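You operate a simulated robot arm through the tools that you are given. There is no shell and no other tool. Be economical: measure what you need, move in short steps, check, and stop when the job is done.

Carry out the task below with a simulated two-armed robot. There is one attempt and no reset: what you move stays moved.

## Task
On the worktop, fold the dish cloth in half, so that its two long edges meet.

Only the result counts: the job must be done as asked and must still hold three seconds after the hand-in. Knocking over, shifting, dropping, spilling or breaking anything else fails it. Flat cloth is picked up by pressing the open fingertips on it (5 to 10 N) and closing them slowly along it; thin cloth reads only 2 to 8 mm in the jaws.

## Robot
Two 7-joint arms with two-finger grippers on one trunk, on a base that drives. Base frame: it is fixed to the floor where the robot stands at the start and does not move with it; the origin is under the middle of the robot, x ahead of it, y to its left, z up; the surface under the hand at the start is at about z = 910. Readings come in mm, degrees, newtons and seconds.
The left shoulder is at the start at [51, 175, 1177], the right one opposite. With the tool pointing down near the work surface each hand reaches from about 240 to 860 mm from the robot's upright axis, wherever it stands, measured 20 degrees to its own side. Places, roughly: worktop [500, 0, 900]. Payload 2.94 kg a hand.
Tool frame (each hand has its own): the origin (TCP) lies between the finger pads and is the grasp point; the fingertips stand 30 mm ahead of it; z points along the fingers, y is the line along which they close. Largest opening 138 mm; the body of the gripper starts 109 mm behind the TCP.
Orientation is that of the tool frame in the base frame, as a unit quaternion [w, x, y, z]. With the fingers straight down and closing along the base's y, the tool's x points along the base's -x, its y along +y and its z along -z.

## Interface
- The arms move only by the tool apply_moves. It takes "left_targets", "right_targets" or both (then of equal length, played together; a hand with none holds still); each is a list of rows, each a list of 6 numbers: the shift along the tool's x, y, z in units of 500 mm (1.0 is 500 mm), then the turn, a rotation vector about the tool's x, y, z in units of 90 degrees (1.0 is 90 degrees). In form: [[tx, ty, tz, wx, wy, wz], ...]. A call has 1 to 20 rows; each row is the pose to reach, as a shift and turn from the pose commanded when the call began, along the tool's axes at that moment. "left_claw" and "right_claw" are, for a hand that has rows, the opening, from 0 (shut) to 1 (fully open), set as the call begins (left out, the last holds). A call with a number of a shift or a turn outside -1 to 1 is refused whole. Each row takes 0.2 s and may step no farther than 50 mm and 8.6 degrees from the row before; otherwise, or with a gripper value out of range, the whole call is refused. A pose out of reach is approached as far as the arm can. The call stops where the force on the tool passes 40 N (or 10 N more than at its start, if that is more) or the arm is blocked; 0.2 s more then pass. Each finger halts on what it meets, pressing with about 45 N; the grip force reading is that of the motor and also rises with nothing between the fingers. The clock runs only during rows and for 0.2 s after the last one: add rows that repeat a pose to give the fingers time. The reply holds the time, the measured pose of the TCP, the force on the tool along the base axes, the opening and the grip force, in the units named above and with some noise, with the torque about the TCP (base axes, N m) and any sound that the robot's microphone picked up, and new pictures: "show" is both (left out), scene, wrist or none (wrist: the cameras of the hands that moved).
- Cameras (640 x 400 px; columns grow to the right, rows downward): "scene" is now at [123.1, 11.5, 1651.9]; the picture's right is [0.13, -0.99, 0.00], its down [-0.77, -0.10, -0.63] and it looks along [0.63, 0.08, -0.78] (base axes); focal length 258 px, centre (320, 200). "left" rides on the left gripper at [71, -19, -146] in its tool frame; the picture's right is [0.26, 0.97, 0.00], its down [-0.85, 0.23, -0.48] and it looks along [-0.46, 0.12, 0.88] (tool axes); focal length 280 px, centre (320, 200). "right" rides on the right gripper at [71, 19, -146] in its tool frame; the picture's right is [-0.26, 0.96, 0.00], its down [-0.85, -0.23, -0.48] and it looks along [-0.46, -0.12, 0.88] (tool axes); focal length 280 px, centre (320, 200). There is no depth. A picture from a camera that has moved, and an enlarged one, comes with that camera's place and axes in the base frame and with its lens.
- slide_trunk(by): slides the trunk up (or, below 0, down) by that many mm; the arms and the scene camera ride with it, the base frame stays. It gives what a move gives, with no picture.
- drive_base(legs): drives the robot by 1 to 6 legs, each [ahead, turn to the left] in mm and degrees, along the robot's own axes; the way and the turn of a leg run together, so that a leg with both is an arc; at most 1500 mm and 180 degrees a leg. The arms and the cameras ride along, it lands a little off, and it stops where it bumps. It gives what a move gives, and a new picture of the scene camera.
- head_to(pan, tilt): turns the head with the scene camera to pan (to the left, within 120 degrees either way) and tilt (down, from -29 to 69), counted from straight ahead of the robot. It gives what a move gives, and a new picture of the scene camera.
- enlarge(camera, box): a new picture of the part [left, top, right, bottom] of that camera's present view, enlarged. No time passes.
- close_job(): hands the job in; it is judged then, once.

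Go step by step. Nothing tells you exact positions but the pictures and the camera data: compare them with the known pose of the tool, close in by small moves and look again before you grip or let go. The budget is 120 turns and 260 pictures, counting those below and the enlarged ones. Unless the task says otherwise, let go and move clear before handing in, and close with one line.

The tools are called after "Emit:" as a command line: name --argument value ..., lists and objects as JSON in quotes. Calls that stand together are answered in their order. apply_moves: Moves the arms, as the interface text tells. Its arguments: {"type":"object","properties":{"left_targets":{"type":"array","items":{"type":"array","items":{"type":"number"}}},"left_claw":{"type":"number"},"right_targets":{"type":"array","items":{"type":"array","items":{"type":"number"}}},"right_claw":{"type":"number"},"show":{"type":"string","enum":["both","scene","wrist","none"]}},"required":[]} The other tools are called the same way: slide_trunk (by) slides the trunk up or down; drive_base (legs) drives the base; head_to (pan, tilt) turns the head that bears the scene camera; enlarge (camera, box) takes an enlarged picture of a part of a camera's view; close_job () hands the job in.

At the start:

```text
clock: 0.0
left_tool_pos: [635.3, 308.0, 1121.0]
left_orientation: [0.0, 0.001, 1.0, 0.0]
left_contact_force: [-0.4, -0.5, 0.4]
left_torque: [0.03, 0.04, 0.0]
left_width: 137.9
left_gripper_force: 0.0
right_tool_pos: [384.3, -197.6, 1077.4]
right_orientation: [0.0, -0.001, 1.0, 0.001]
right_contact_force: [0.0, 0.5, 0.1]
right_torque: [0.01, 0.01, 0.03]
right_width: 137.7
right_gripper_force: 0.1
trunk travel left (down, up): [-350.0, 384.0]
robot x, y, heading: [3.1, -1.6, 0.2]
head pan, tilt: [7.5, 50.9]
```

scene: 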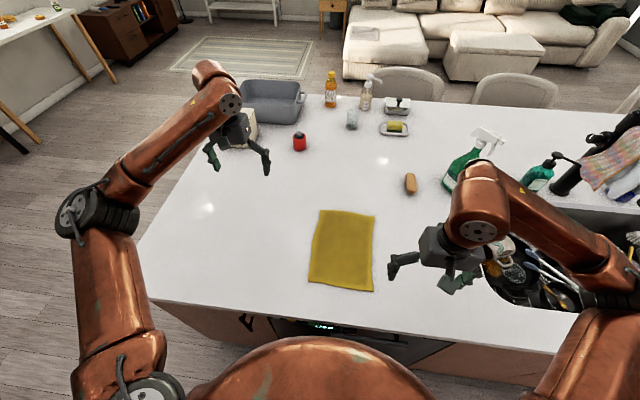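
right: 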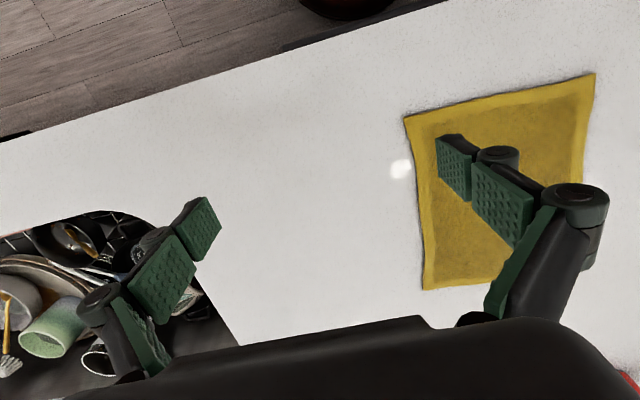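
left: 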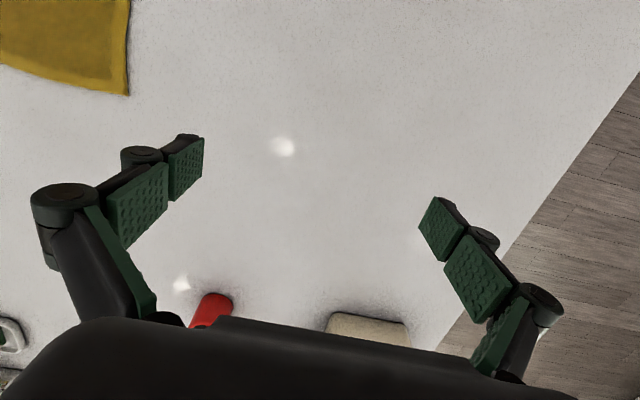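

The yellow cloth lies with its long edges along x, at about y=+80 and y=-110, spanning x from 410 to 680. I'll zoom in to measure its corners.

Emit:
enlarge --camera "scene" --box '[280, 195, 408, 305]'

Emit:
apply_moves --left_targets '[[0, 0, 0, 0, 0, 0.09], [0, 0, 0, 0, 0, 0.18], [0, 0, 0, 0, 0, 0.27], [0, 0, 0, 0, 0, 0.36], [0, 0, 0, 0, 0, 0.45], [0, 0, 0, 0, 0, 0.54], [0, 0, 0, 0, 0, 0.63], [0, 0, 0, 0, 0, 0.72], [0, 0, 0, 0, 0, 0.81], [0, 0, 0, 0, 0, 0.9], [0, 0, 0, 0, 0, 1]]' --right_targets '[[0, 0, 0, 0, 0, -0.09], [0, 0, 0, 0, 0, -0.18], [0, 0, 0, 0, 0, -0.27], [0, 0, 0, 0, 0, -0.36], [0, 0, 0, 0, 0, -0.45], [0, 0, 0, 0, 0, -0.54], [0, 0, 0, 0, 0, -0.63], [0, 0, 0, 0, 0, -0.72], [0, 0, 0, 0, 0, -0.81], [0, 0, 0, 0, 0, -0.9], [0, 0, 0, 0, 0, -1]]'

```text
3.64 times, centred on (344, 250) of scene
camera zoom: at [123.1, 11.5, 1651.9], right [0.13, -0.99, 0.0], down [-0.77, -0.1, -0.63], along [0.63, 0.08, -0.78], focal length 936 px, centre (233, 18)
```

zoom: 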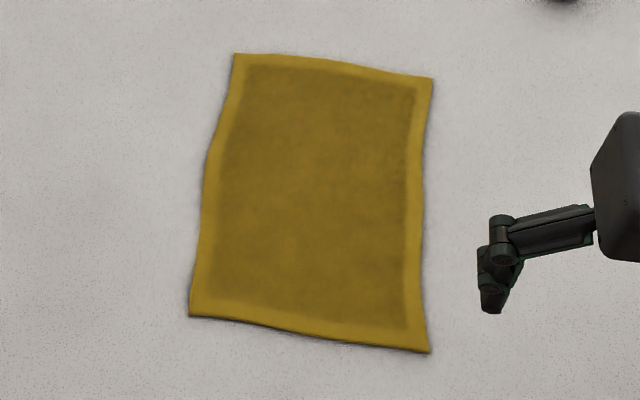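

```text
refused: row 11 steps farther than a row can; nothing moved
```

The measured corners are TL (677,80), TR (672,-113), BR (406,-110) and BL (410,83). I'll turn both hands so they close along x, parallel to the long edges.

Emit:
apply_moves --left_targets '[[0, 0, 0, 0, 0, 0.09], [0, 0, 0, 0, 0, 0.18], [0, 0, 0, 0, 0, 0.27], [0, 0, 0, 0, 0, 0.36], [0, 0, 0, 0, 0, 0.45], [0, 0, 0, 0, 0, 0.54], [0, 0, 0, 0, 0, 0.63], [0, 0, 0, 0, 0, 0.72], [0, 0, 0, 0, 0, 0.81], [0, 0, 0, 0, 0, 0.9], [0, 0, 0, 0, 0, 0.95], [0, 0, 0, 0, 0, 1]]' --right_targets '[[0, 0, 0, 0, 0, -0.09], [0, 0, 0, 0, 0, -0.18], [0, 0, 0, 0, 0, -0.27], [0, 0, 0, 0, 0, -0.36], [0, 0, 0, 0, 0, -0.45], [0, 0, 0, 0, 0, -0.54], [0, 0, 0, 0, 0, -0.63], [0, 0, 0, 0, 0, -0.72], [0, 0, 0, 0, 0, -0.81], [0, 0, 0, 0, 0, -0.9], [0, 0, 0, 0, 0, -0.95], [0, 0, 0, 0, 0, -1]]' --left_claw 0.34 --right_claw 0.34

```text
clock: 2.6
left_tool_pos: [634.3, 309.2, 1119.4]
left_orientation: [0.0, 0.707, 0.707, 0.0]
left_contact_force: [-0.4, 0.3, 0.6]
left_torque: [-0.03, -0.01, -0.01]
left_width: 46.8
left_gripper_force: 0.1
right_tool_pos: [315.3, -144.1, 1078.6]
right_orientation: [0.0, -0.707, 0.707, -0.002]
right_contact_force: [0.1, -0.9, -0.1]
right_torque: [-0.07, -0.02, 0.02]
right_width: 46.6
right_gripper_force: 0.1
right hand out of reach, approached as far as the arm can: row 9, 10, 11, 12
trunk travel left (down, up): [-350.0, 384.0]
robot x, y, heading: [-1.7, 2.3, -0.2]
head pan, tilt: [7.5, 50.9]
camera scene: at [122.9, 12.7, 1651.9], right [0.13, -0.99, 0.0], down [-0.77, -0.1, -0.63], along [0.63, 0.08, -0.78], focal length 258 px, centre (320, 200)
camera right: at [295.3, -215.4, 1226.5], right [-0.96, 0.26, 0.0], down [0.23, 0.85, 0.47], along [0.13, 0.46, -0.88], focal length 280 px, centre (320, 200)
camera left: at [616.8, 381.9, 1266.3], right [0.97, 0.26, 0.0], down [0.23, -0.85, 0.48], along [0.12, -0.46, -0.88], focal length 280 px, centre (320, 200)
```

scene: 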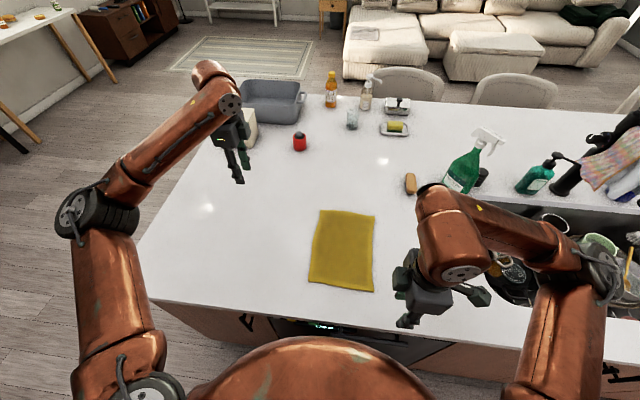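
right: 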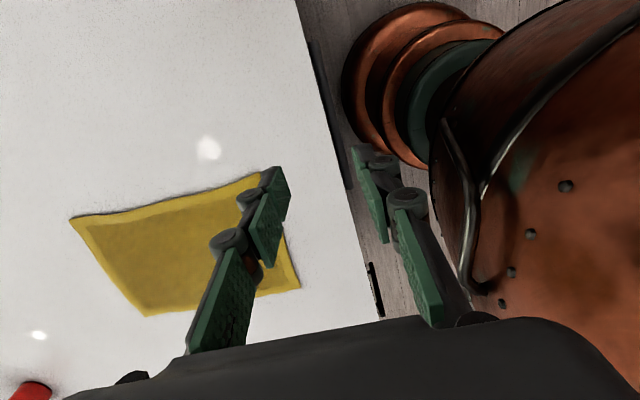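
left: 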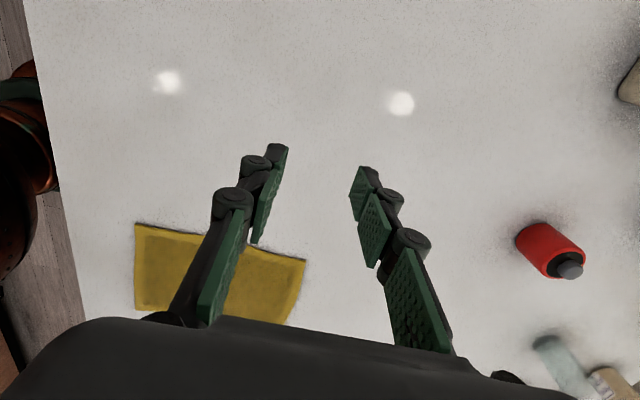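

The right hand is folded up too close to the body, so I'll back the base off a little to give both hands room.

Emit:
drive_base --legs '[[-90, 0]]'

```text
clock: 3.7
left_tool_pos: [572.2, 307.0, 1109.9]
left_orientation: [-0.008, 0.708, 0.706, -0.008]
left_contact_force: [-1.2, -0.5, -0.3]
left_torque: [0.09, -0.13, 0.01]
left_width: 46.8
left_gripper_force: 0.0
right_tool_pos: [247.6, -146.9, 1075.8]
right_orientation: [-0.009, -0.704, 0.71, 0.008]
right_contact_force: [-1.4, -0.5, 0.5]
right_torque: [0.05, -0.16, -0.01]
right_width: 46.9
right_gripper_force: 0.0
trunk travel left (down, up): [-350.0, 384.0]
robot x, y, heading: [-89.1, -3.6, 0.0]
head pan, tilt: [7.5, 50.9]
camera scene: at [82.1, 10.8, 1652.0], right [0.13, -0.99, 0.0], down [-0.79, -0.1, -0.61], along [0.6, 0.08, -0.79], focal length 258 px, centre (320, 200)
```

scene: 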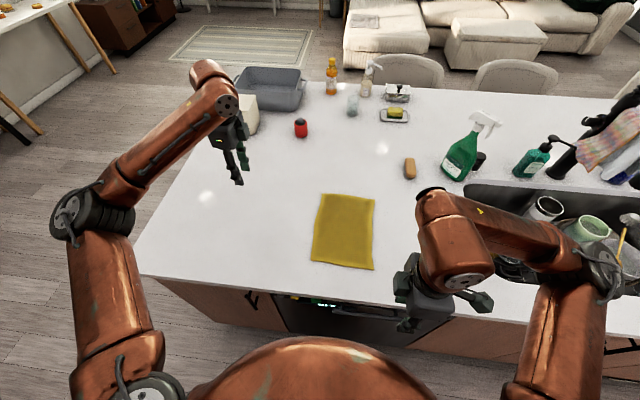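

The robot was still settling when that reading came back. I'll make a short move with both hands and see where they are.

Emit:
apply_moves --left_targets '[[0, 0.05, 0, 0, 0, 0]]' --right_targets '[[0, -0.05, 0, 0, 0, 0]]' --show "none"

```text
clock: 4.2
left_tool_pos: [523.8, 321.4, 1144.8]
left_orientation: [0.011, 0.691, 0.723, 0.01]
left_contact_force: [0.8, 0.6, -2.0]
left_torque: [-0.15, 0.11, -0.03]
left_width: 46.7
left_gripper_force: 0.0
right_tool_pos: [193.6, -150.9, 1085.3]
right_orientation: [-0.012, 0.711, -0.702, 0.024]
right_contact_force: [0.8, 0.0, 0.0]
right_torque: [-0.02, -0.01, -0.01]
right_width: 47.0
right_gripper_force: 0.1
right hand out of reach, approached as far as the arm can: row 1
trunk travel left (down, up): [-350.0, 384.0]
robot x, y, heading: [-88.9, -3.7, -0.1]
head pan, tilt: [7.5, 50.9]
stopped in row 1 (left hand): the arm was blocked; the commanded pose is now the measured one
```

Emit:
apply_moves --left_targets '[[0, 0, 0, 0, 0, 0], [0, 0, 0, 0, 0, 0], [0, 0, 0, 0, 0, 0]]' --show "none"

Emit:
apply_moves --right_targets '[[0, -0.08, 0, 0, 0, 0], [0, -0.16, 0, 0, 0, 0], [0, -0.24, 0, 0, 0, 0], [0, -0.24, 0, 0, 0, 0]]' --show "both"

```text
clock: 4.5
left_tool_pos: [459.6, 316.4, 1174.8]
left_orientation: [0.031, 0.697, 0.715, 0.039]
left_contact_force: [-1.5, 1.0, 1.4]
left_torque: [-0.07, -0.13, -0.02]
left_width: 46.9
left_gripper_force: 0.0
right_tool_pos: [137.7, -149.7, 1093.6]
right_orientation: [0.035, -0.705, 0.707, -0.043]
right_contact_force: [-0.1, 0.7, 1.2]
right_torque: [-0.1, -0.1, -0.02]
right_width: 46.8
right_gripper_force: 0.1
trunk travel left (down, up): [-350.0, 384.0]
robot x, y, heading: [-90.2, 1.1, 0.1]
head pan, tilt: [7.5, 50.9]
stopped in row 1 (left hand): the arm was blocked; the commanded pose is now the measured one
```

```text
clock: 5.5
left_tool_pos: [466.2, 315.6, 1171.4]
left_orientation: [0.028, 0.698, 0.714, 0.037]
left_contact_force: [-1.9, 0.7, 2.9]
left_torque: [-0.13, -0.15, -0.02]
left_width: 46.9
left_gripper_force: 0.0
right_tool_pos: [225.2, -130.2, 1100.3]
right_orientation: [0.032, -0.703, 0.709, -0.04]
right_contact_force: [-0.6, 0.5, 2.2]
right_torque: [-0.08, -0.14, 0.01]
right_width: 47.2
right_gripper_force: 0.2
right hand out of reach, approached as far as the arm can: row 2, 3, 4
trunk travel left (down, up): [-350.0, 384.0]
robot x, y, heading: [-88.1, -3.2, -0.2]
head pan, tilt: [7.5, 50.9]
camera scene: at [16.3, 10.9, 1653.5], right [0.13, -0.99, 0.0], down [-0.76, -0.1, -0.64], along [0.63, 0.08, -0.77], focal length 258 px, centre (320, 200)
camera right: at [190.3, -198.5, 1244.4], right [-0.96, 0.27, -0.1], down [0.19, 0.85, 0.49], along [0.22, 0.45, -0.87], focal length 280 px, centre (320, 200)
```

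scene: 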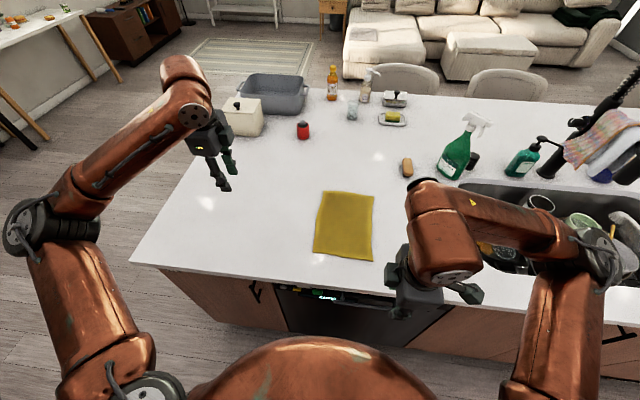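
right: 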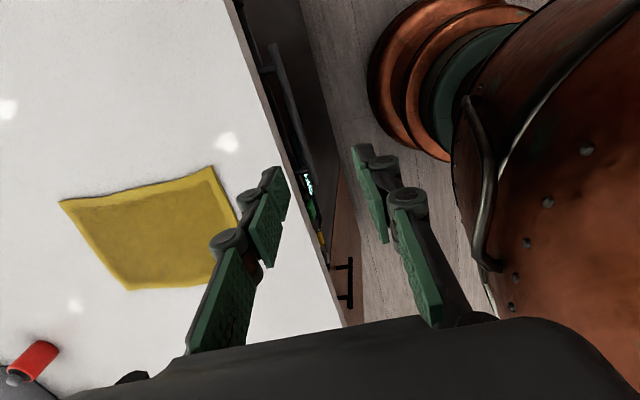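

The orientation now in use limits how far the right hand reaches. I'll rotate it back to the starting orientation while moving it forward, then try turning it the other way.

Emit:
apply_moves --right_targets '[[0, -0.03, 0, 0, 0, 0.09], [0, -0.06, 0, 0, 0, 0.18], [0, -0.09, 0, 0, 0, 0.27], [0, -0.12, 0, 0, 0, 0.36], [0, -0.15, 0, 0, 0, 0.45], [0, -0.18, 0, 0, 0, 0.54], [0, -0.21, 0, 0, 0, 0.63], [0, -0.24, 0, 0, 0, 0.72], [0, -0.27, 0, 0, 0, 0.81], [0, -0.3, 0, 0, 0, 0.9], [0, -0.3, 0, 0, 0, 0.95], [0, -0.3, 0, 0, 0, 1]]' --show "none"

```text
clock: 8.1
left_tool_pos: [490.1, 314.9, 1158.0]
left_orientation: [0.021, 0.699, 0.714, 0.027]
left_contact_force: [0.2, -0.2, -0.3]
left_torque: [-0.01, 0.01, 0.0]
left_width: 47.1
left_gripper_force: 0.2
right_tool_pos: [396.0, -128.0, 1102.0]
right_orientation: [0.038, 0.004, 0.999, -0.005]
right_contact_force: [0.0, -0.5, -0.1]
right_torque: [0.01, -0.01, 0.03]
right_width: 46.6
right_gripper_force: 0.0
trunk travel left (down, up): [-350.0, 384.0]
robot x, y, heading: [-89.0, -0.4, -0.1]
head pan, tilt: [7.5, 50.9]
```

Emit:
apply_moves --right_targets '[[-0.01, 0.02, 0, 0, 0, 0.09], [-0.02, 0.04, 0, 0, 0, 0.18], [-0.03, 0.06, 0, 0, 0, 0.27], [-0.04, 0.08, 0, 0, 0, 0.36], [-0.05, 0.1, 0, 0, 0, 0.45], [-0.06, 0.12, 0, 0, 0, 0.54], [-0.07, 0.14, 0, 0, 0, 0.63], [-0.08, 0.16, 0, 0, 0, 0.72], [-0.09, 0.18, 0, 0, 0, 0.81], [-0.1, 0.2, 0, 0, 0, 0.9], [-0.1, 0.2, 0, 0, 0, 0.95], [-0.1, 0.2, 0, 0, 0, 1]]' --show "scene"

```text
clock: 10.7
left_tool_pos: [490.3, 314.4, 1156.7]
left_orientation: [0.021, 0.699, 0.714, 0.026]
left_contact_force: [0.3, 0.1, 0.2]
left_torque: [0.0, -0.01, 0.0]
left_width: 46.9
left_gripper_force: 0.1
right_tool_pos: [445.5, -28.2, 1105.5]
right_orientation: [0.031, 0.71, 0.703, 0.023]
right_contact_force: [0.0, 0.0, -0.2]
right_torque: [-0.04, 0.01, 0.0]
right_width: 47.0
right_gripper_force: 0.0
trunk travel left (down, up): [-350.0, 384.0]
robot x, y, heading: [-89.7, 3.4, -0.1]
head pan, tilt: [7.5, 50.9]
camera scene: at [34.5, 12.0, 1651.9], right [0.13, -0.99, 0.0], down [-0.77, -0.1, -0.63], along [0.63, 0.08, -0.78], focal length 258 px, centre (320, 200)
```

scene: 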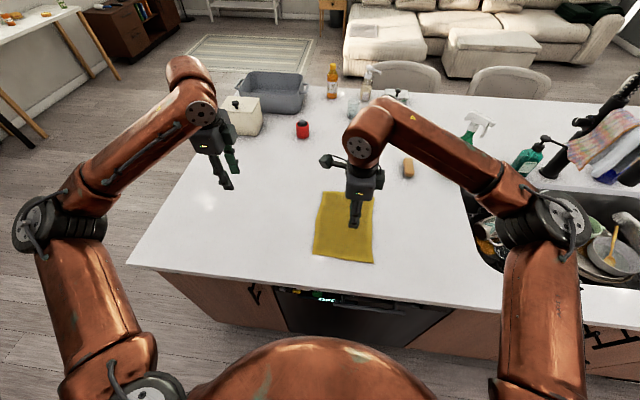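

Both orientations now work. I'll level the hands and bring them above the left edge, right hand near and left hand far.

Emit:
apply_moves --left_targets '[[-0.05, 0.05, 0, 0.01, 0, 0], [-0.1, 0.1, 0, 0.02, 0, 0.005], [-0.16, 0.15, 0, 0.03, 0, 0.01], [-0.22, 0.2, 0, 0.04, -0.004, 0.013], [-0.28, 0.25, 0, 0.042, -0.0046, 0.0135], [-0.34, 0.29, 0, 0.042, -0.0046, 0.0135], [-0.4, 0.32, 0.0, 0.042, -0.0046, 0.0135], [-0.4, 0.32, 0.0, 0.042, -0.0046, 0.0135]]' --right_targets '[[0.03, 0, 0, 0.01, 0, 0], [0.06, 0, 0, 0.02, 0, 0], [0.09, 0, 0, 0.03, 0.003, -0.003], [0.12, 0, 0, 0.04, 0.007, -0.006], [0.15, 0, 0, 0.0486, 0.007, -0.006], [0.15, 0, 0, 0.0486, 0.007, -0.006], [0.15, 0, 0, 0.0486, 0.007, -0.006], [0.15, 0, 0, 0.0486, 0.007, -0.006]]'

```text
clock: 12.5
left_tool_pos: [653.5, 119.6, 1169.1]
left_orientation: [0.001, 0.707, 0.707, 0.0]
left_contact_force: [0.8, 0.1, 1.4]
left_torque: [-0.04, 0.0, 0.0]
left_width: 47.1
left_gripper_force: 0.0
right_tool_pos: [446.0, 47.7, 1104.5]
right_orientation: [0.001, 0.707, 0.708, 0.0]
right_contact_force: [0.4, 0.7, -0.9]
right_torque: [-0.03, 0.02, -0.01]
right_width: 47.1
right_gripper_force: 0.1
trunk travel left (down, up): [-350.0, 384.0]
robot x, y, heading: [-87.0, 1.8, -0.3]
head pan, tilt: [7.5, 50.9]
camera scene: at [34.4, 13.4, 1651.9], right [0.13, -0.99, 0.0], down [-0.77, -0.1, -0.63], along [0.63, 0.08, -0.78], focal length 258 px, centre (320, 200)
camera right: at [465.2, 118.7, 1252.0], right [0.97, -0.26, 0.0], down [-0.23, -0.85, 0.48], along [-0.12, -0.46, -0.88], focal length 280 px, centre (320, 200)
camera left: at [635.8, 191.4, 1314.3], right [0.96, 0.26, 0.0], down [0.23, -0.85, 0.48], along [0.13, -0.46, -0.88], focal length 280 px, centre (320, 200)
```

scene: 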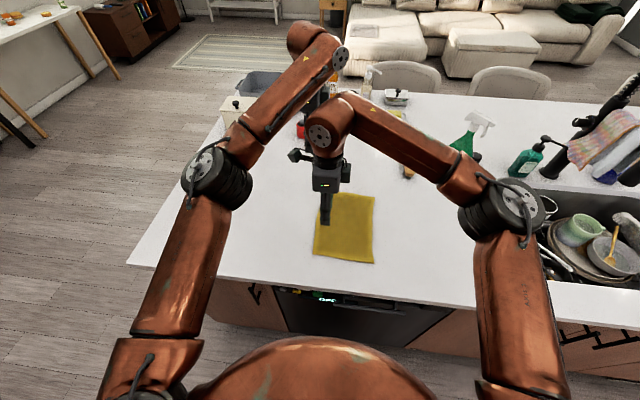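
right: 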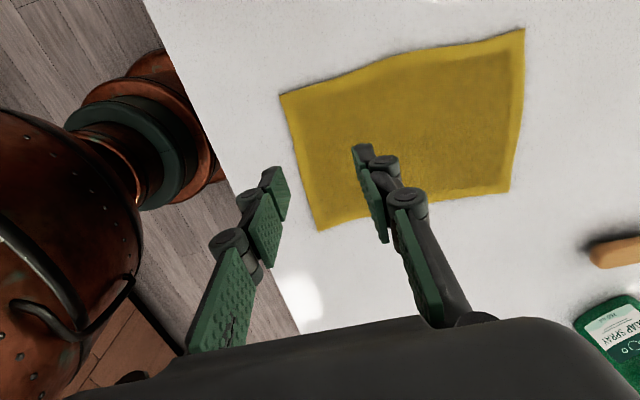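
left: 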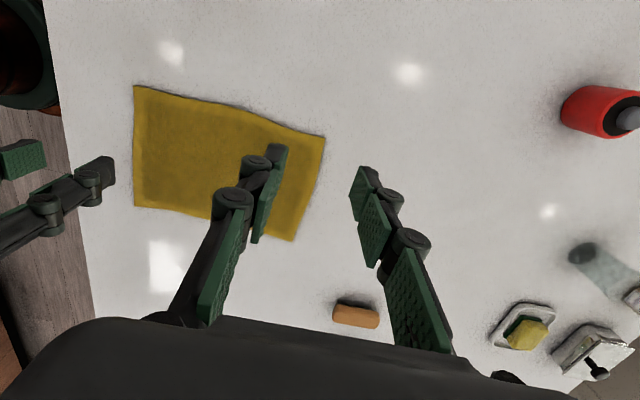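

Cross-checking with the wrist camera confirms the left edge runs from (410,85) to (677,80). I'll go down to just above it with both hands.

Emit:
apply_moves --left_targets '[[-0.03, -0.007, 0, 0, 0, 0], [-0.06, -0.014, 0, 0, 0, 0], [-0.095, -0.021, 0.06, 0, 0, 0], [-0.095, -0.021, 0.13, 0, 0, 0], [-0.095, -0.021, 0.2, 0, 0, 0], [-0.095, -0.021, 0.27, 0, 0, 0], [-0.095, -0.021, 0.34, 0, 0, 0], [-0.095, -0.021, 0.408, 0, 0, 0], [-0.095, -0.021, 0.408, 0, 0, 0], [-0.095, -0.021, 0.408, 0, 0, 0]]' --right_targets '[[0.03, -0.004, 0, 0, 0, 0], [0.0586, -0.004, 0, 0, 0, 0], [0.0586, -0.004, 0.05, 0, 0, 0], [0.0586, -0.004, 0.1, 0, 0, 0], [0.0586, -0.004, 0.15, 0, 0, 0], [0.0586, -0.004, 0.2, 0, 0, 0], [0.0586, -0.004, 0.25, 0, 0, 0], [0.0586, -0.004, 0.279, 0, 0, 0], [0.0586, -0.004, 0.279, 0, 0, 0], [0.0586, -0.004, 0.279, 0, 0, 0]]' --left_claw 0.29 --right_claw 0.29

```text
clock: 14.9
left_tool_pos: [656.7, 92.4, 983.8]
left_orientation: [0.014, 0.692, 0.722, 0.002]
left_contact_force: [0.3, 0.0, 0.1]
left_torque: [0.01, 0.01, 0.0]
left_width: 40.0
left_gripper_force: 0.2
right_tool_pos: [434.5, 65.2, 939.7]
right_orientation: [-0.001, 0.705, 0.709, -0.022]
right_contact_force: [0.2, 1.1, 6.9]
right_torque: [0.08, 0.09, 0.02]
right_width: 43.7
right_gripper_force: 0.1
trunk travel left (down, up): [-350.0, 384.0]
robot x, y, heading: [-89.1, -1.7, -0.0]
head pan, tilt: [7.5, 50.9]
stopped in row 10 (left hand): the arm was blocked; the commanded pose is now the measured one
camera scene: at [34.4, 11.5, 1651.7], right [0.13, -0.99, 0.0], down [-0.77, -0.1, -0.63], along [0.63, 0.08, -0.78], focal length 258 px, centre (320, 200)
camera right: at [458.5, 139.4, 1084.1], right [0.97, -0.26, -0.02], down [-0.21, -0.84, 0.51], along [-0.15, -0.49, -0.86], focal length 280 px, centre (320, 200)
camera left: at [631.7, 165.8, 1128.5], right [0.95, 0.3, 0.02], down [0.26, -0.83, 0.49], along [0.17, -0.47, -0.87], focal length 280 px, centre (320, 200)
```

scene: 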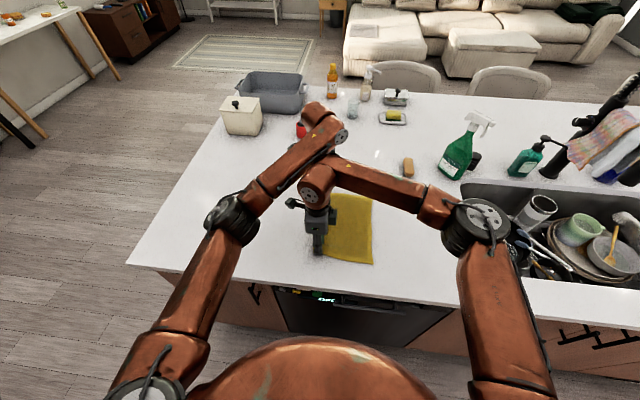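
right: 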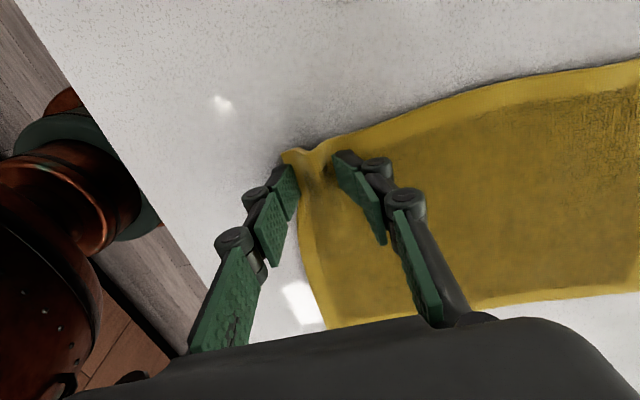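
left: 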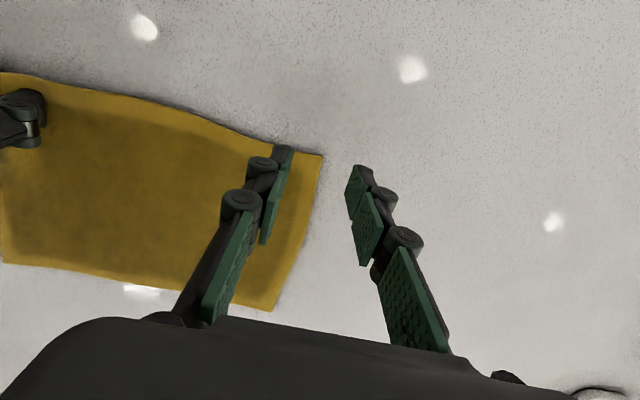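

The left forearm is resting on the right wrist, so these stances interfere. I'll lift clear and come in from a turned base position, where the two hands will be side by side relative to the robot.

Emit:
apply_moves --left_targets '[[0, 0, -0.06, 0, 0, 0], [0.0, 0, -0.12, 0, 0, 0], [0.06, 0, -0.18, 0, 0, 0], [0.12, 0, -0.24, 0, 0, 0], [0.18, 0, -0.3, 0, 0, 0], [0.24, 0, -0.36, 0, 0, 0], [0.3, 0, -0.42, 0, 0, 0], [0.36, 0, -0.48, 0, 0, 0], [0.36, 0, -0.48, 0, 0, 0]]' --show "none"

Emit:
apply_moves --right_targets '[[0, 0, -0.06, 0, 0, 0], [0, 0, -0.12, 0, 0, 0], [-0.06, 0, -0.18, 0, 0, 0], [-0.12, 0, -0.24, 0, 0, 0], [-0.18, 0, -0.3, 0, 0, 0], [-0.24, 0, -0.36, 0, 0, 0], [-0.3, 0, -0.42, 0, 0, 0], [-0.36, 0, -0.48, 0, 0, 0], [-0.36, 0, -0.48, 0, 0, 0]]' --show "scene"

```text
clock: 16.9
left_tool_pos: [644.3, 275.6, 1221.7]
left_orientation: [0.013, 0.692, 0.722, 0.002]
left_contact_force: [-0.8, -0.5, -0.3]
left_torque: [0.01, 0.01, -0.04]
left_width: 40.0
left_gripper_force: 0.1
right_tool_pos: [435.0, 64.5, 939.9]
right_orientation: [-0.001, 0.706, 0.708, -0.022]
right_contact_force: [-0.8, 1.5, 9.0]
right_torque: [0.1, 0.06, -0.01]
right_width: 42.7
right_gripper_force: 0.1
trunk travel left (down, up): [-350.0, 384.0]
robot x, y, heading: [-88.4, 1.1, -0.1]
head pan, tilt: [7.5, 50.9]
```

```text
clock: 18.9
left_tool_pos: [644.1, 276.3, 1221.7]
left_orientation: [0.014, 0.692, 0.722, 0.002]
left_contact_force: [0.2, 0.3, -0.1]
left_torque: [0.0, 0.03, 0.0]
left_width: 40.2
left_gripper_force: 0.1
right_tool_pos: [442.3, -109.2, 1186.0]
right_orientation: [-0.002, 0.705, 0.709, -0.023]
right_contact_force: [-0.3, 0.8, -0.1]
right_torque: [-0.02, 0.0, -0.02]
right_width: 39.9
right_gripper_force: 0.1
trunk travel left (down, up): [-350.0, 384.0]
robot x, y, heading: [-89.2, 4.1, -0.1]
head pan, tilt: [7.5, 50.9]
camera scene: at [35.1, 12.5, 1651.8], right [0.13, -0.99, 0.0], down [-0.77, -0.1, -0.63], along [0.62, 0.08, -0.78], focal length 258 px, centre (320, 200)
```

scene: 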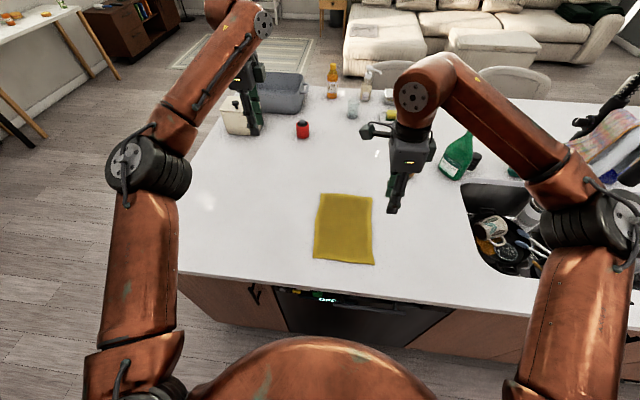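

Emit:
drive_base --legs '[[0, 78], [320, 0], [0, -118]]'

```text
clock: 24.8
left_tool_pos: [-213.6, 1056.7, 1254.4]
left_orientation: [0.097, -0.032, 0.994, -0.036]
left_contact_force: [2.6, 0.3, -1.4]
left_torque: [-0.03, 0.21, -0.03]
left_width: 39.8
left_gripper_force: 0.1
right_tool_pos: [192.2, 742.0, 1228.2]
right_orientation: [-0.007, 0.126, 0.992, 0.01]
right_contact_force: [-0.9, 0.0, -0.1]
right_torque: [-0.02, -0.01, -0.02]
right_width: 39.9
right_gripper_force: 0.0
trunk travel left (down, up): [-350.0, 384.0]
robot x, y, heading: [-25.7, 312.6, 78.1]
head pan, tilt: [7.5, 50.9]
stopped in leg 3: the robot was blocked; the commanded pose is now the measured one
camera scene: at [12.9, 532.3, 1651.9], right [1.0, -0.08, -0.01], down [-0.07, -0.81, -0.58], along [0.04, 0.58, -0.81], focal length 258 px, centre (320, 200)
```

scene: 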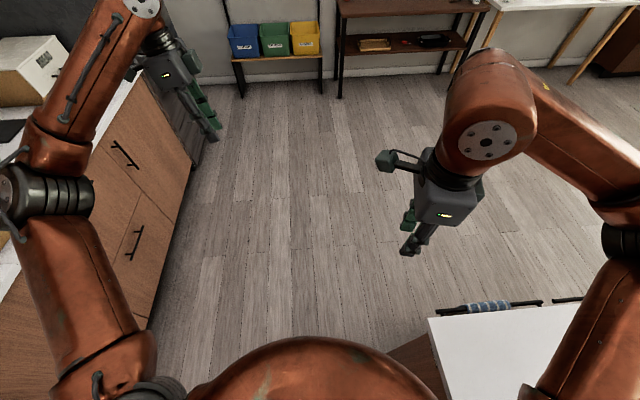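

The base bumped while turning at x≈-26. I'll back up to x≈-90, where turning worked, and take the shift along y there.

Emit:
drive_base --legs '[[-310, 0], [0, 12], [360, 0]]'

```text
clock: 25.6
left_tool_pos: [-241.1, 942.0, 1298.1]
left_orientation: [0.1, -0.028, 0.995, 0.013]
left_contact_force: [0.1, 2.3, -0.9]
left_torque: [-0.27, 0.11, -0.05]
left_width: 40.0
left_gripper_force: 0.0
right_tool_pos: [170.7, 631.6, 1249.2]
right_orientation: [0.001, 0.122, 0.991, 0.057]
right_contact_force: [0.3, 1.1, 0.8]
right_torque: [-0.2, 0.05, -0.04]
right_width: 40.0
right_gripper_force: 0.2
trunk travel left (down, up): [-350.0, 384.0]
robot x, y, heading: [-25.1, 304.3, 78.2]
head pan, tilt: [7.5, 50.9]
stopped in leg 1: the robot was blocked; the commanded pose is now the measured one
camera scene: at [-8.4, 429.3, 1652.0], right [1.0, -0.08, 0.0], down [-0.06, -0.77, -0.63], along [0.05, 0.63, -0.78], focal length 258 px, centre (320, 200)
```

scene: 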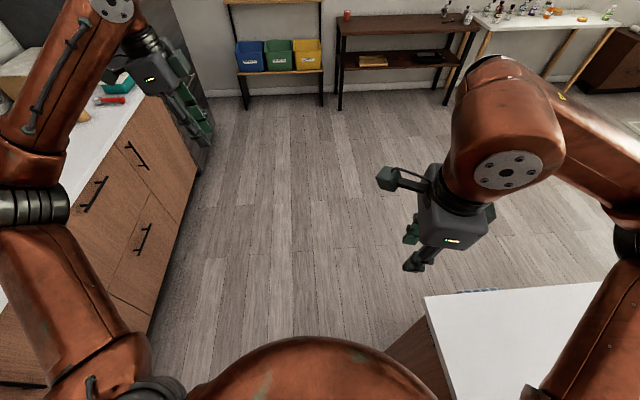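

Emit:
apply_moves --right_targets '[[0, 0, 0, 0, 0, 0], [0, 0, 0, 0, 0, 0], [0, 0, 0, 0, 0, 0], [0, 0, 0, 0, 0, 0], [0, 0, 0, 0, 0, 0], [0, 0, 0, 0, 0, 0]]' --show "none"

Emit:
head_to --pan -100 --tilt 60

Emit:
head_to --pan 100 --tilt 60

```text
clock: 26.9
left_tool_pos: [-240.1, 950.8, 1293.9]
left_orientation: [0.1, -0.03, 0.995, 0.01]
left_contact_force: [0.4, 0.8, 0.4]
left_torque: [-0.09, 0.02, -0.01]
left_width: 40.0
left_gripper_force: 0.1
right_tool_pos: [170.3, 638.4, 1246.6]
right_orientation: [0.0, 0.122, 0.991, 0.054]
right_contact_force: [0.0, 0.2, 0.1]
right_torque: [-0.08, 0.06, -0.01]
right_width: 40.0
right_gripper_force: 0.0
trunk travel left (down, up): [-350.0, 384.0]
robot x, y, heading: [-25.1, 304.1, 77.9]
head pan, tilt: [7.5, 50.9]
```

```text
clock: 28.8
left_tool_pos: [-240.1, 950.2, 1294.8]
left_orientation: [0.1, -0.03, 0.994, 0.011]
left_contact_force: [0.2, -0.1, -0.3]
left_torque: [-0.04, -0.04, -0.01]
left_width: 39.7
left_gripper_force: 0.1
right_tool_pos: [169.2, 637.9, 1246.0]
right_orientation: [0.001, 0.123, 0.991, 0.054]
right_contact_force: [0.1, 0.2, 0.1]
right_torque: [0.0, 0.0, 0.02]
right_width: 40.0
right_gripper_force: 0.2
trunk travel left (down, up): [-350.0, 384.0]
robot x, y, heading: [-29.0, 303.7, 78.2]
head pan, tilt: [-100.0, 60.0]
camera scene: at [45.4, 328.8, 1640.5], right [-0.37, -0.93, 0.0], down [-0.8, 0.32, -0.5], along [0.46, -0.19, -0.87], focal length 258 px, centre (320, 200)
```

scene: 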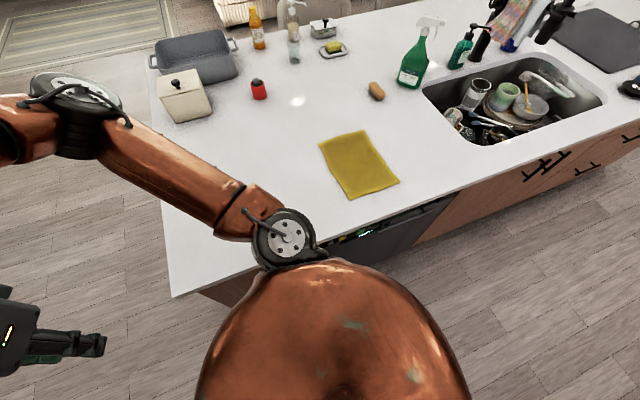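

```text
clock: 31.7
left_tool_pos: [-241.1, 949.2, 1295.0]
left_orientation: [0.101, -0.029, 0.994, 0.011]
left_contact_force: [0.6, -0.1, -0.5]
left_torque: [-0.04, -0.02, 0.01]
left_width: 39.9
left_gripper_force: 0.0
right_tool_pos: [169.5, 637.7, 1247.7]
right_orientation: [0.001, 0.122, 0.991, 0.054]
right_contact_force: [0.2, -0.1, -0.3]
right_torque: [-0.06, 0.03, -0.02]
right_width: 40.1
right_gripper_force: 0.0
trunk travel left (down, up): [-350.0, 384.0]
robot x, y, heading: [-25.8, 309.0, 77.9]
head pan, tilt: [100.0, 60.0]
camera scene: at [-83.2, 355.9, 1640.5], right [0.03, 1.0, 0.0], down [0.87, -0.03, -0.5], along [-0.5, 0.02, -0.87], focal length 258 px, centre (320, 200)
```

scene: 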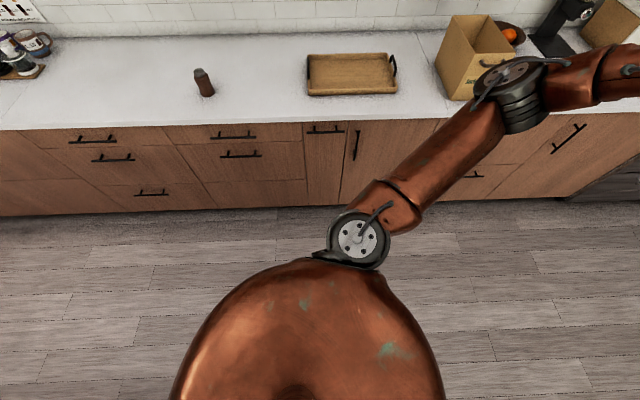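

The sideways looks show the island close on the right and the back counter clear. I'll try a straight reverse again now that things have settled.

Emit:
drive_base --legs '[[-150, 0]]'

```text
clock: 33.1
left_tool_pos: [-265.4, 832.0, 1284.5]
left_orientation: [0.098, -0.03, 0.995, -0.001]
left_contact_force: [2.4, -2.5, -0.1]
left_torque: [0.27, 0.06, 0.06]
left_width: 40.0
left_gripper_force: 0.0
right_tool_pos: [144.7, 520.2, 1242.3]
right_orientation: [0.001, 0.123, 0.991, 0.043]
right_contact_force: [0.2, -1.6, -1.3]
right_torque: [0.17, 0.03, -0.01]
right_width: 39.9
right_gripper_force: 0.0
trunk travel left (down, up): [-350.0, 384.0]
robot x, y, heading: [-58.0, 162.4, 78.2]
head pan, tilt: [100.0, 60.0]
camera scene: at [-100.4, 275.3, 1644.0], right [0.03, 1.0, -0.04], down [0.86, -0.05, -0.51], along [-0.51, -0.02, -0.86], focal length 258 px, centre (320, 200)
```

scene: 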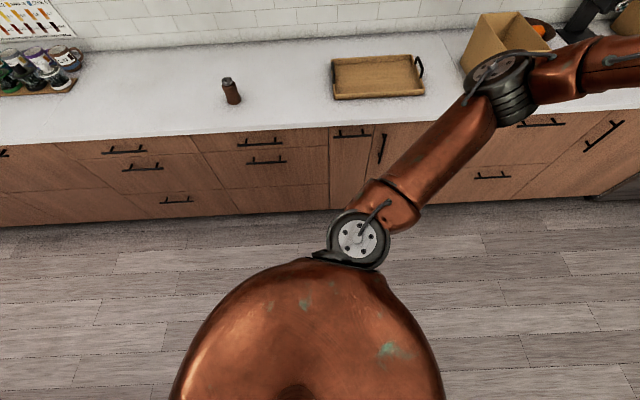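

The reverse worked once things had settled, so the earlier block may only have been swaying. I'll return forward, settle, then turn in a separate call.

Emit:
drive_base --legs '[[130, 0]]'

Emit:
head_to --pan -90 --tilt 69

Emit:
drive_base --legs '[[0, -40]]'

```text
clock: 34.0
left_tool_pos: [-277.6, 775.1, 1312.8]
left_orientation: [0.102, -0.029, 0.994, 0.031]
left_contact_force: [0.1, 0.9, -1.5]
left_torque: [-0.04, 0.08, 0.02]
left_width: 40.0
left_gripper_force: 0.1
right_tool_pos: [138.7, 466.8, 1254.6]
right_orientation: [0.006, 0.123, 0.989, 0.076]
right_contact_force: [0.8, 1.1, -0.1]
right_torque: [-0.05, 0.04, 0.01]
right_width: 40.1
right_gripper_force: 0.1
trunk travel left (down, up): [-350.0, 384.0]
robot x, y, heading: [-53.8, 189.9, 78.3]
head pan, tilt: [100.0, 60.0]
stopped in leg 1: the robot was blocked; the commanded pose is now the measured one
camera scene: at [-102.2, 264.1, 1641.7], right [0.03, 1.0, -0.02], down [0.86, -0.04, -0.5], along [-0.5, 0.0, -0.86], focal length 258 px, centre (320, 200)
```

scene: 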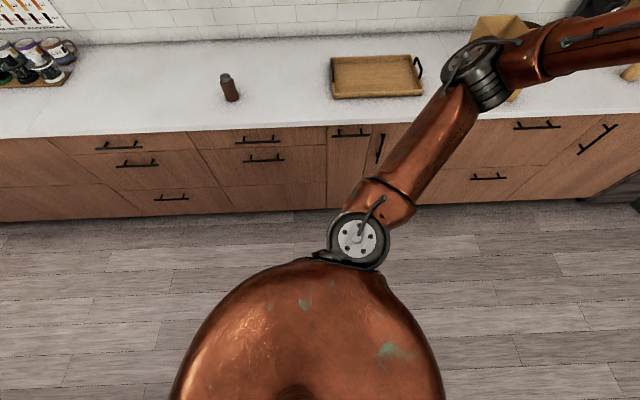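

```text
clock: 36.8
left_tool_pos: [-282.5, 759.5, 1318.3]
left_orientation: [0.103, -0.029, 0.994, 0.036]
left_contact_force: [-0.8, -0.8, 0.5]
left_torque: [-0.01, 0.01, 0.01]
left_width: 40.2
left_gripper_force: 0.1
right_tool_pos: [133.8, 452.6, 1257.1]
right_orientation: [0.006, 0.123, 0.989, 0.083]
right_contact_force: [0.3, 1.0, 0.3]
right_torque: [-0.01, 0.02, 0.03]
right_width: 39.8
right_gripper_force: 0.1
trunk travel left (down, up): [-350.0, 384.0]
robot x, y, heading: [-49.5, 186.6, 78.2]
head pan, tilt: [-90.0, 68.8]
camera scene: at [12.9, 223.3, 1631.2], right [-0.2, -0.98, 0.0], down [-0.91, 0.19, -0.36], along [0.35, -0.07, -0.93], focal length 258 px, centre (320, 200)
```

scene: 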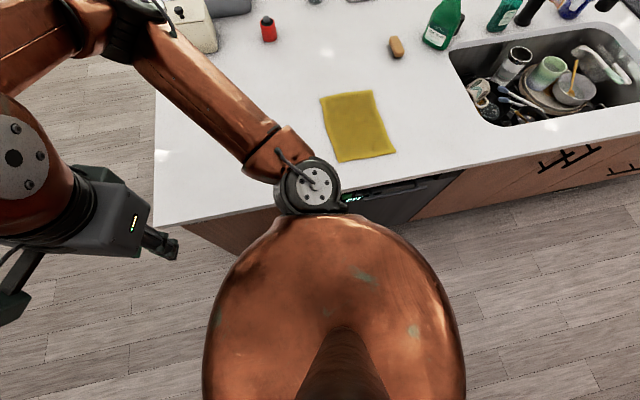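

```text
clock: 39.0
left_tool_pos: [145.8, 770.6, 1317.9]
left_orientation: [0.111, 0.317, 0.942, -0.001]
left_contact_force: [0.4, 0.3, -0.5]
left_torque: [-0.01, 0.01, -0.01]
left_width: 40.3
left_gripper_force: 0.0
right_tool_pos: [261.5, 266.9, 1257.4]
right_orientation: [0.035, 0.459, 0.885, 0.076]
right_contact_force: [0.1, -0.7, 0.2]
right_torque: [0.05, 0.02, 0.01]
right_width: 40.0
right_gripper_force: 0.0
trunk travel left (down, up): [-350.0, 384.0]
robot x, y, heading: [-48.7, 184.9, 37.5]
head pan, tilt: [-90.0, 68.8]
camera scene: at [20.1, 172.6, 1631.2], right [-0.79, -0.61, 0.0], down [-0.57, 0.74, -0.36], along [0.22, -0.29, -0.93], focal length 258 px, centre (320, 200)
```

scene: 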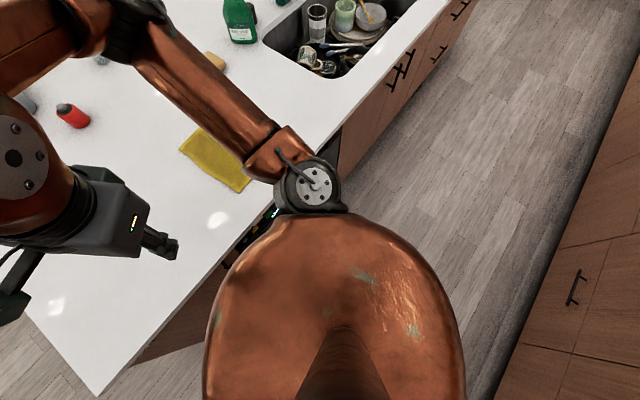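

The earlier stops came from chaining moves before the robot settled. From (-49,185), a heading of about -27° should give enough sideways separation, so I'll turn there.

Emit:
drive_base --legs '[[0, -65]]'

Emit:
head_to --pan 5 --tilt 52

```text
clock: 42.3
left_tool_pos: [563.0, 242.5, 1317.5]
left_orientation: [0.092, 0.78, 0.616, -0.061]
left_contact_force: [0.8, -0.1, -0.4]
left_torque: [-0.02, 0.0, -0.03]
left_width: 39.9
left_gripper_force: 0.1
right_tool_pos: [149.7, -67.5, 1257.3]
right_orientation: [0.07, 0.867, 0.491, 0.044]
right_contact_force: [0.4, 0.2, 0.0]
right_torque: [-0.01, 0.04, 0.0]
right_width: 40.0
right_gripper_force: 0.1
trunk travel left (down, up): [-350.0, 384.0]
robot x, y, heading: [-50.5, 186.6, -28.5]
head pan, tilt: [-90.0, 68.8]
camera scene: at [-36.2, 116.7, 1631.1], right [-0.88, 0.48, 0.0], down [0.45, 0.82, -0.36], along [-0.17, -0.32, -0.93], focal length 258 px, centre (320, 200)
```

scene: 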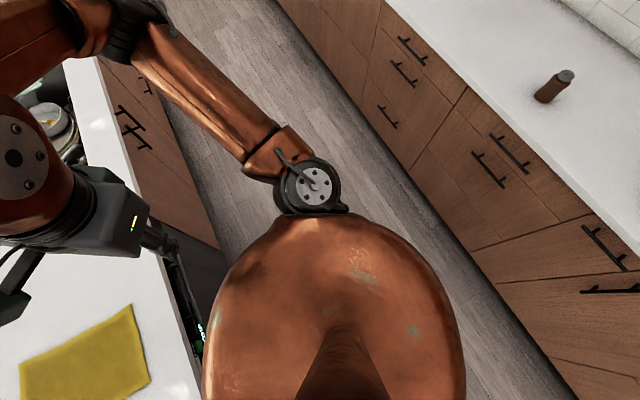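

```text
clock: 44.0
left_tool_pos: [562.4, 242.8, 1317.6]
left_orientation: [0.092, 0.78, 0.616, -0.063]
left_contact_force: [0.6, 1.0, -0.1]
left_torque: [-0.01, -0.02, 0.0]
left_width: 40.2
left_gripper_force: 0.0
right_tool_pos: [150.3, -66.8, 1256.7]
right_orientation: [0.07, 0.867, 0.492, 0.044]
right_contact_force: [0.3, 0.3, -0.2]
right_torque: [-0.02, 0.01, -0.01]
right_width: 40.0
right_gripper_force: 0.0
trunk travel left (down, up): [-350.0, 384.0]
robot x, y, heading: [-51.9, 186.4, -28.7]
head pan, tilt: [5.0, 52.0]
camera scene: at [59.3, 135.9, 1650.4], right [-0.4, -0.92, 0.0], down [-0.72, 0.32, -0.62], along [0.56, -0.25, -0.79], focal length 258 px, centre (320, 200)
```

scene: 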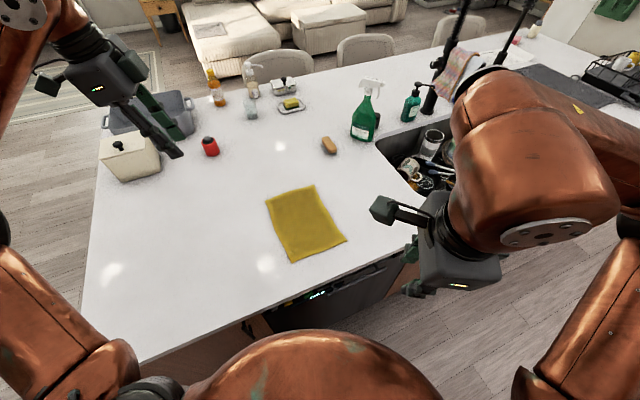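

Now I'll square both hands up again so they point straight down and close along x.

Emit:
apply_moves --left_targets '[[0, 0, 0, 0.005, 0.025, -0.027], [0, 0, 0, 0.01, 0.05, -0.053], [0, 0, 0, 0.015, 0.075, -0.08], [0, 0, 0, 0.02, 0.1, -0.107], [0, 0, 0, 0.027, 0.139, -0.148], [0, 0, 0, 0.027, 0.139, -0.148], [0, 0, 0, 0.027, 0.139, -0.148]]' --right_targets '[[0, 0, 0, 0.018, 0.004, -0.06], [0, 0, 0, 0.036, 0.008, -0.12], [0, 0, 0, 0.054, 0.012, -0.18], [0, 0, 0, 0.073, 0.017, -0.24], [0, 0, 0, 0.09, 0.021, -0.3], [0, 0, 0, 0.104, 0.024, -0.342], [0, 0, 0, 0.104, 0.024, -0.342]]' --show "none"

```text
clock: 45.6
left_tool_pos: [563.0, 243.0, 1316.5]
left_orientation: [-0.001, 0.707, 0.707, 0.0]
left_contact_force: [-0.6, 0.1, -0.7]
left_torque: [0.02, 0.02, -0.05]
left_width: 40.1
left_gripper_force: 0.1
right_tool_pos: [150.2, -67.8, 1257.5]
right_orientation: [0.0, 0.707, 0.707, 0.0]
right_contact_force: [-0.5, 0.5, 0.2]
right_torque: [-0.03, -0.01, -0.02]
right_width: 40.1
right_gripper_force: 0.0
trunk travel left (down, up): [-350.0, 384.0]
robot x, y, heading: [-50.0, 186.6, -28.6]
head pan, tilt: [5.0, 52.0]
```

Emit:
apply_moves --left_targets '[[-0.034, 0.016, 0.05, 0, 0, 0], [-0.068, 0.033, 0.1, 0, 0, 0], [-0.103, 0.049, 0.15, 0, 0, 0], [-0.137, 0.066, 0.2, 0, 0, 0], [-0.171, 0.082, 0.25, 0, 0, 0], [-0.205, 0.098, 0.3, 0, 0, 0], [-0.239, 0.115, 0.35, 0, 0, 0], [-0.274, 0.131, 0.4, 0, 0, 0], [-0.308, 0.148, 0.45, 0, 0, 0], [-0.342, 0.164, 0.5, 0, 0, 0], [-0.342, 0.164, 0.533, 0, 0, 0], [-0.342, 0.164, 0.533, 0, 0, 0]]' --right_targets '[[0.029, 0.058, 0.04, 0, 0, 0], [0.058, 0.116, 0.08, 0, 0, 0], [0.087, 0.174, 0.12, 0, 0, 0], [0.116, 0.232, 0.16, 0, 0, 0], [0.145, 0.29, 0.2, 0, 0, 0], [0.174, 0.348, 0.24, 0, 0, 0], [0.203, 0.406, 0.28, 0, 0, 0], [0.232, 0.464, 0.32, 0, 0, 0], [0.261, 0.522, 0.36, 0, 0, 0], [0.29, 0.58, 0.4, 0, 0, 0], [0.29, 0.58, 0.415, 0, 0, 0], [0.29, 0.58, 0.415, 0, 0, 0]]' --left_claw 0.26 --right_claw 0.26

```text
clock: 48.2
left_tool_pos: [645.3, 73.4, 1049.7]
left_orientation: [0.0, 0.707, 0.708, -0.001]
left_contact_force: [0.4, -0.4, 0.1]
left_torque: [0.03, 0.0, -0.02]
left_width: 35.9
left_gripper_force: 0.1
right_tool_pos: [440.2, 76.7, 1049.8]
right_orientation: [0.0, 0.706, 0.708, 0.001]
right_contact_force: [-0.1, -0.5, 0.2]
right_torque: [0.04, -0.03, -0.04]
right_width: 35.9
right_gripper_force: 0.0
trunk travel left (down, up): [-350.0, 384.0]
robot x, y, heading: [-49.7, 188.4, -28.8]
head pan, tilt: [5.0, 52.0]
camera scene: at [59.9, 136.1, 1650.4], right [-0.4, -0.92, 0.0], down [-0.72, 0.32, -0.62], along [0.56, -0.25, -0.79], focal length 258 px, centre (320, 200)
camera right: at [459.1, 148.3, 1196.0], right [0.96, -0.26, 0.0], down [-0.23, -0.85, 0.48], along [-0.12, -0.46, -0.88], focal length 280 px, centre (320, 200)
camera left: at [627.7, 144.7, 1196.0], right [0.97, 0.26, 0.0], down [0.23, -0.85, 0.48], along [0.12, -0.46, -0.88], focal length 280 px, centre (320, 200)
```

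scene: 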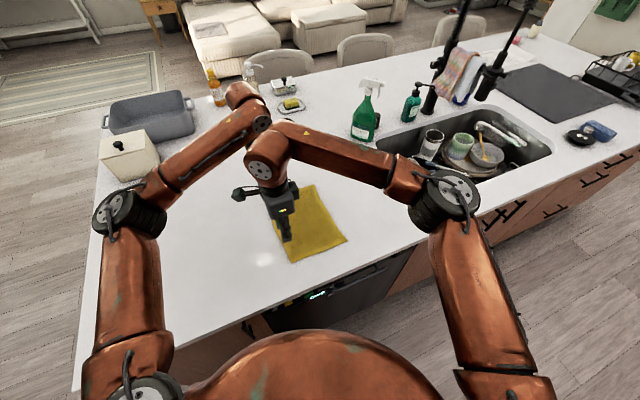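
right: 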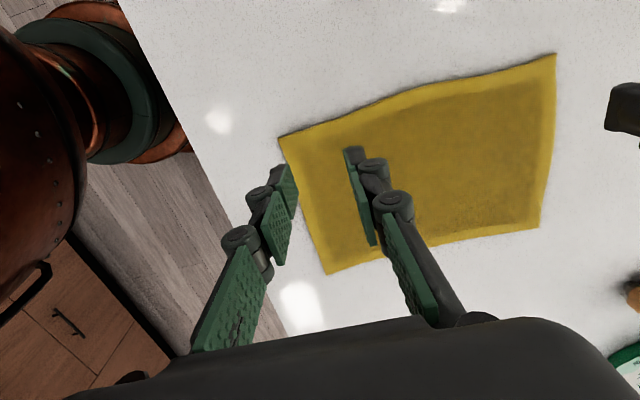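
left: 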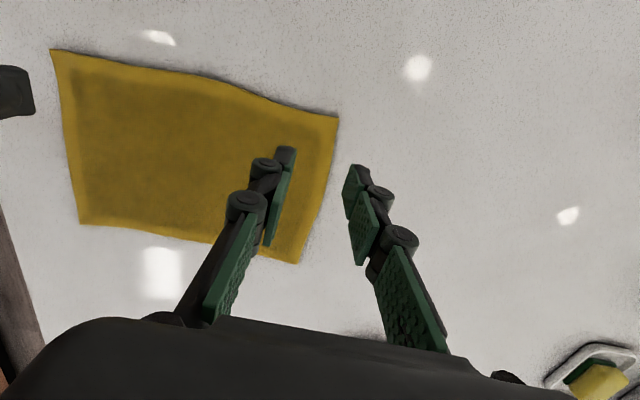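

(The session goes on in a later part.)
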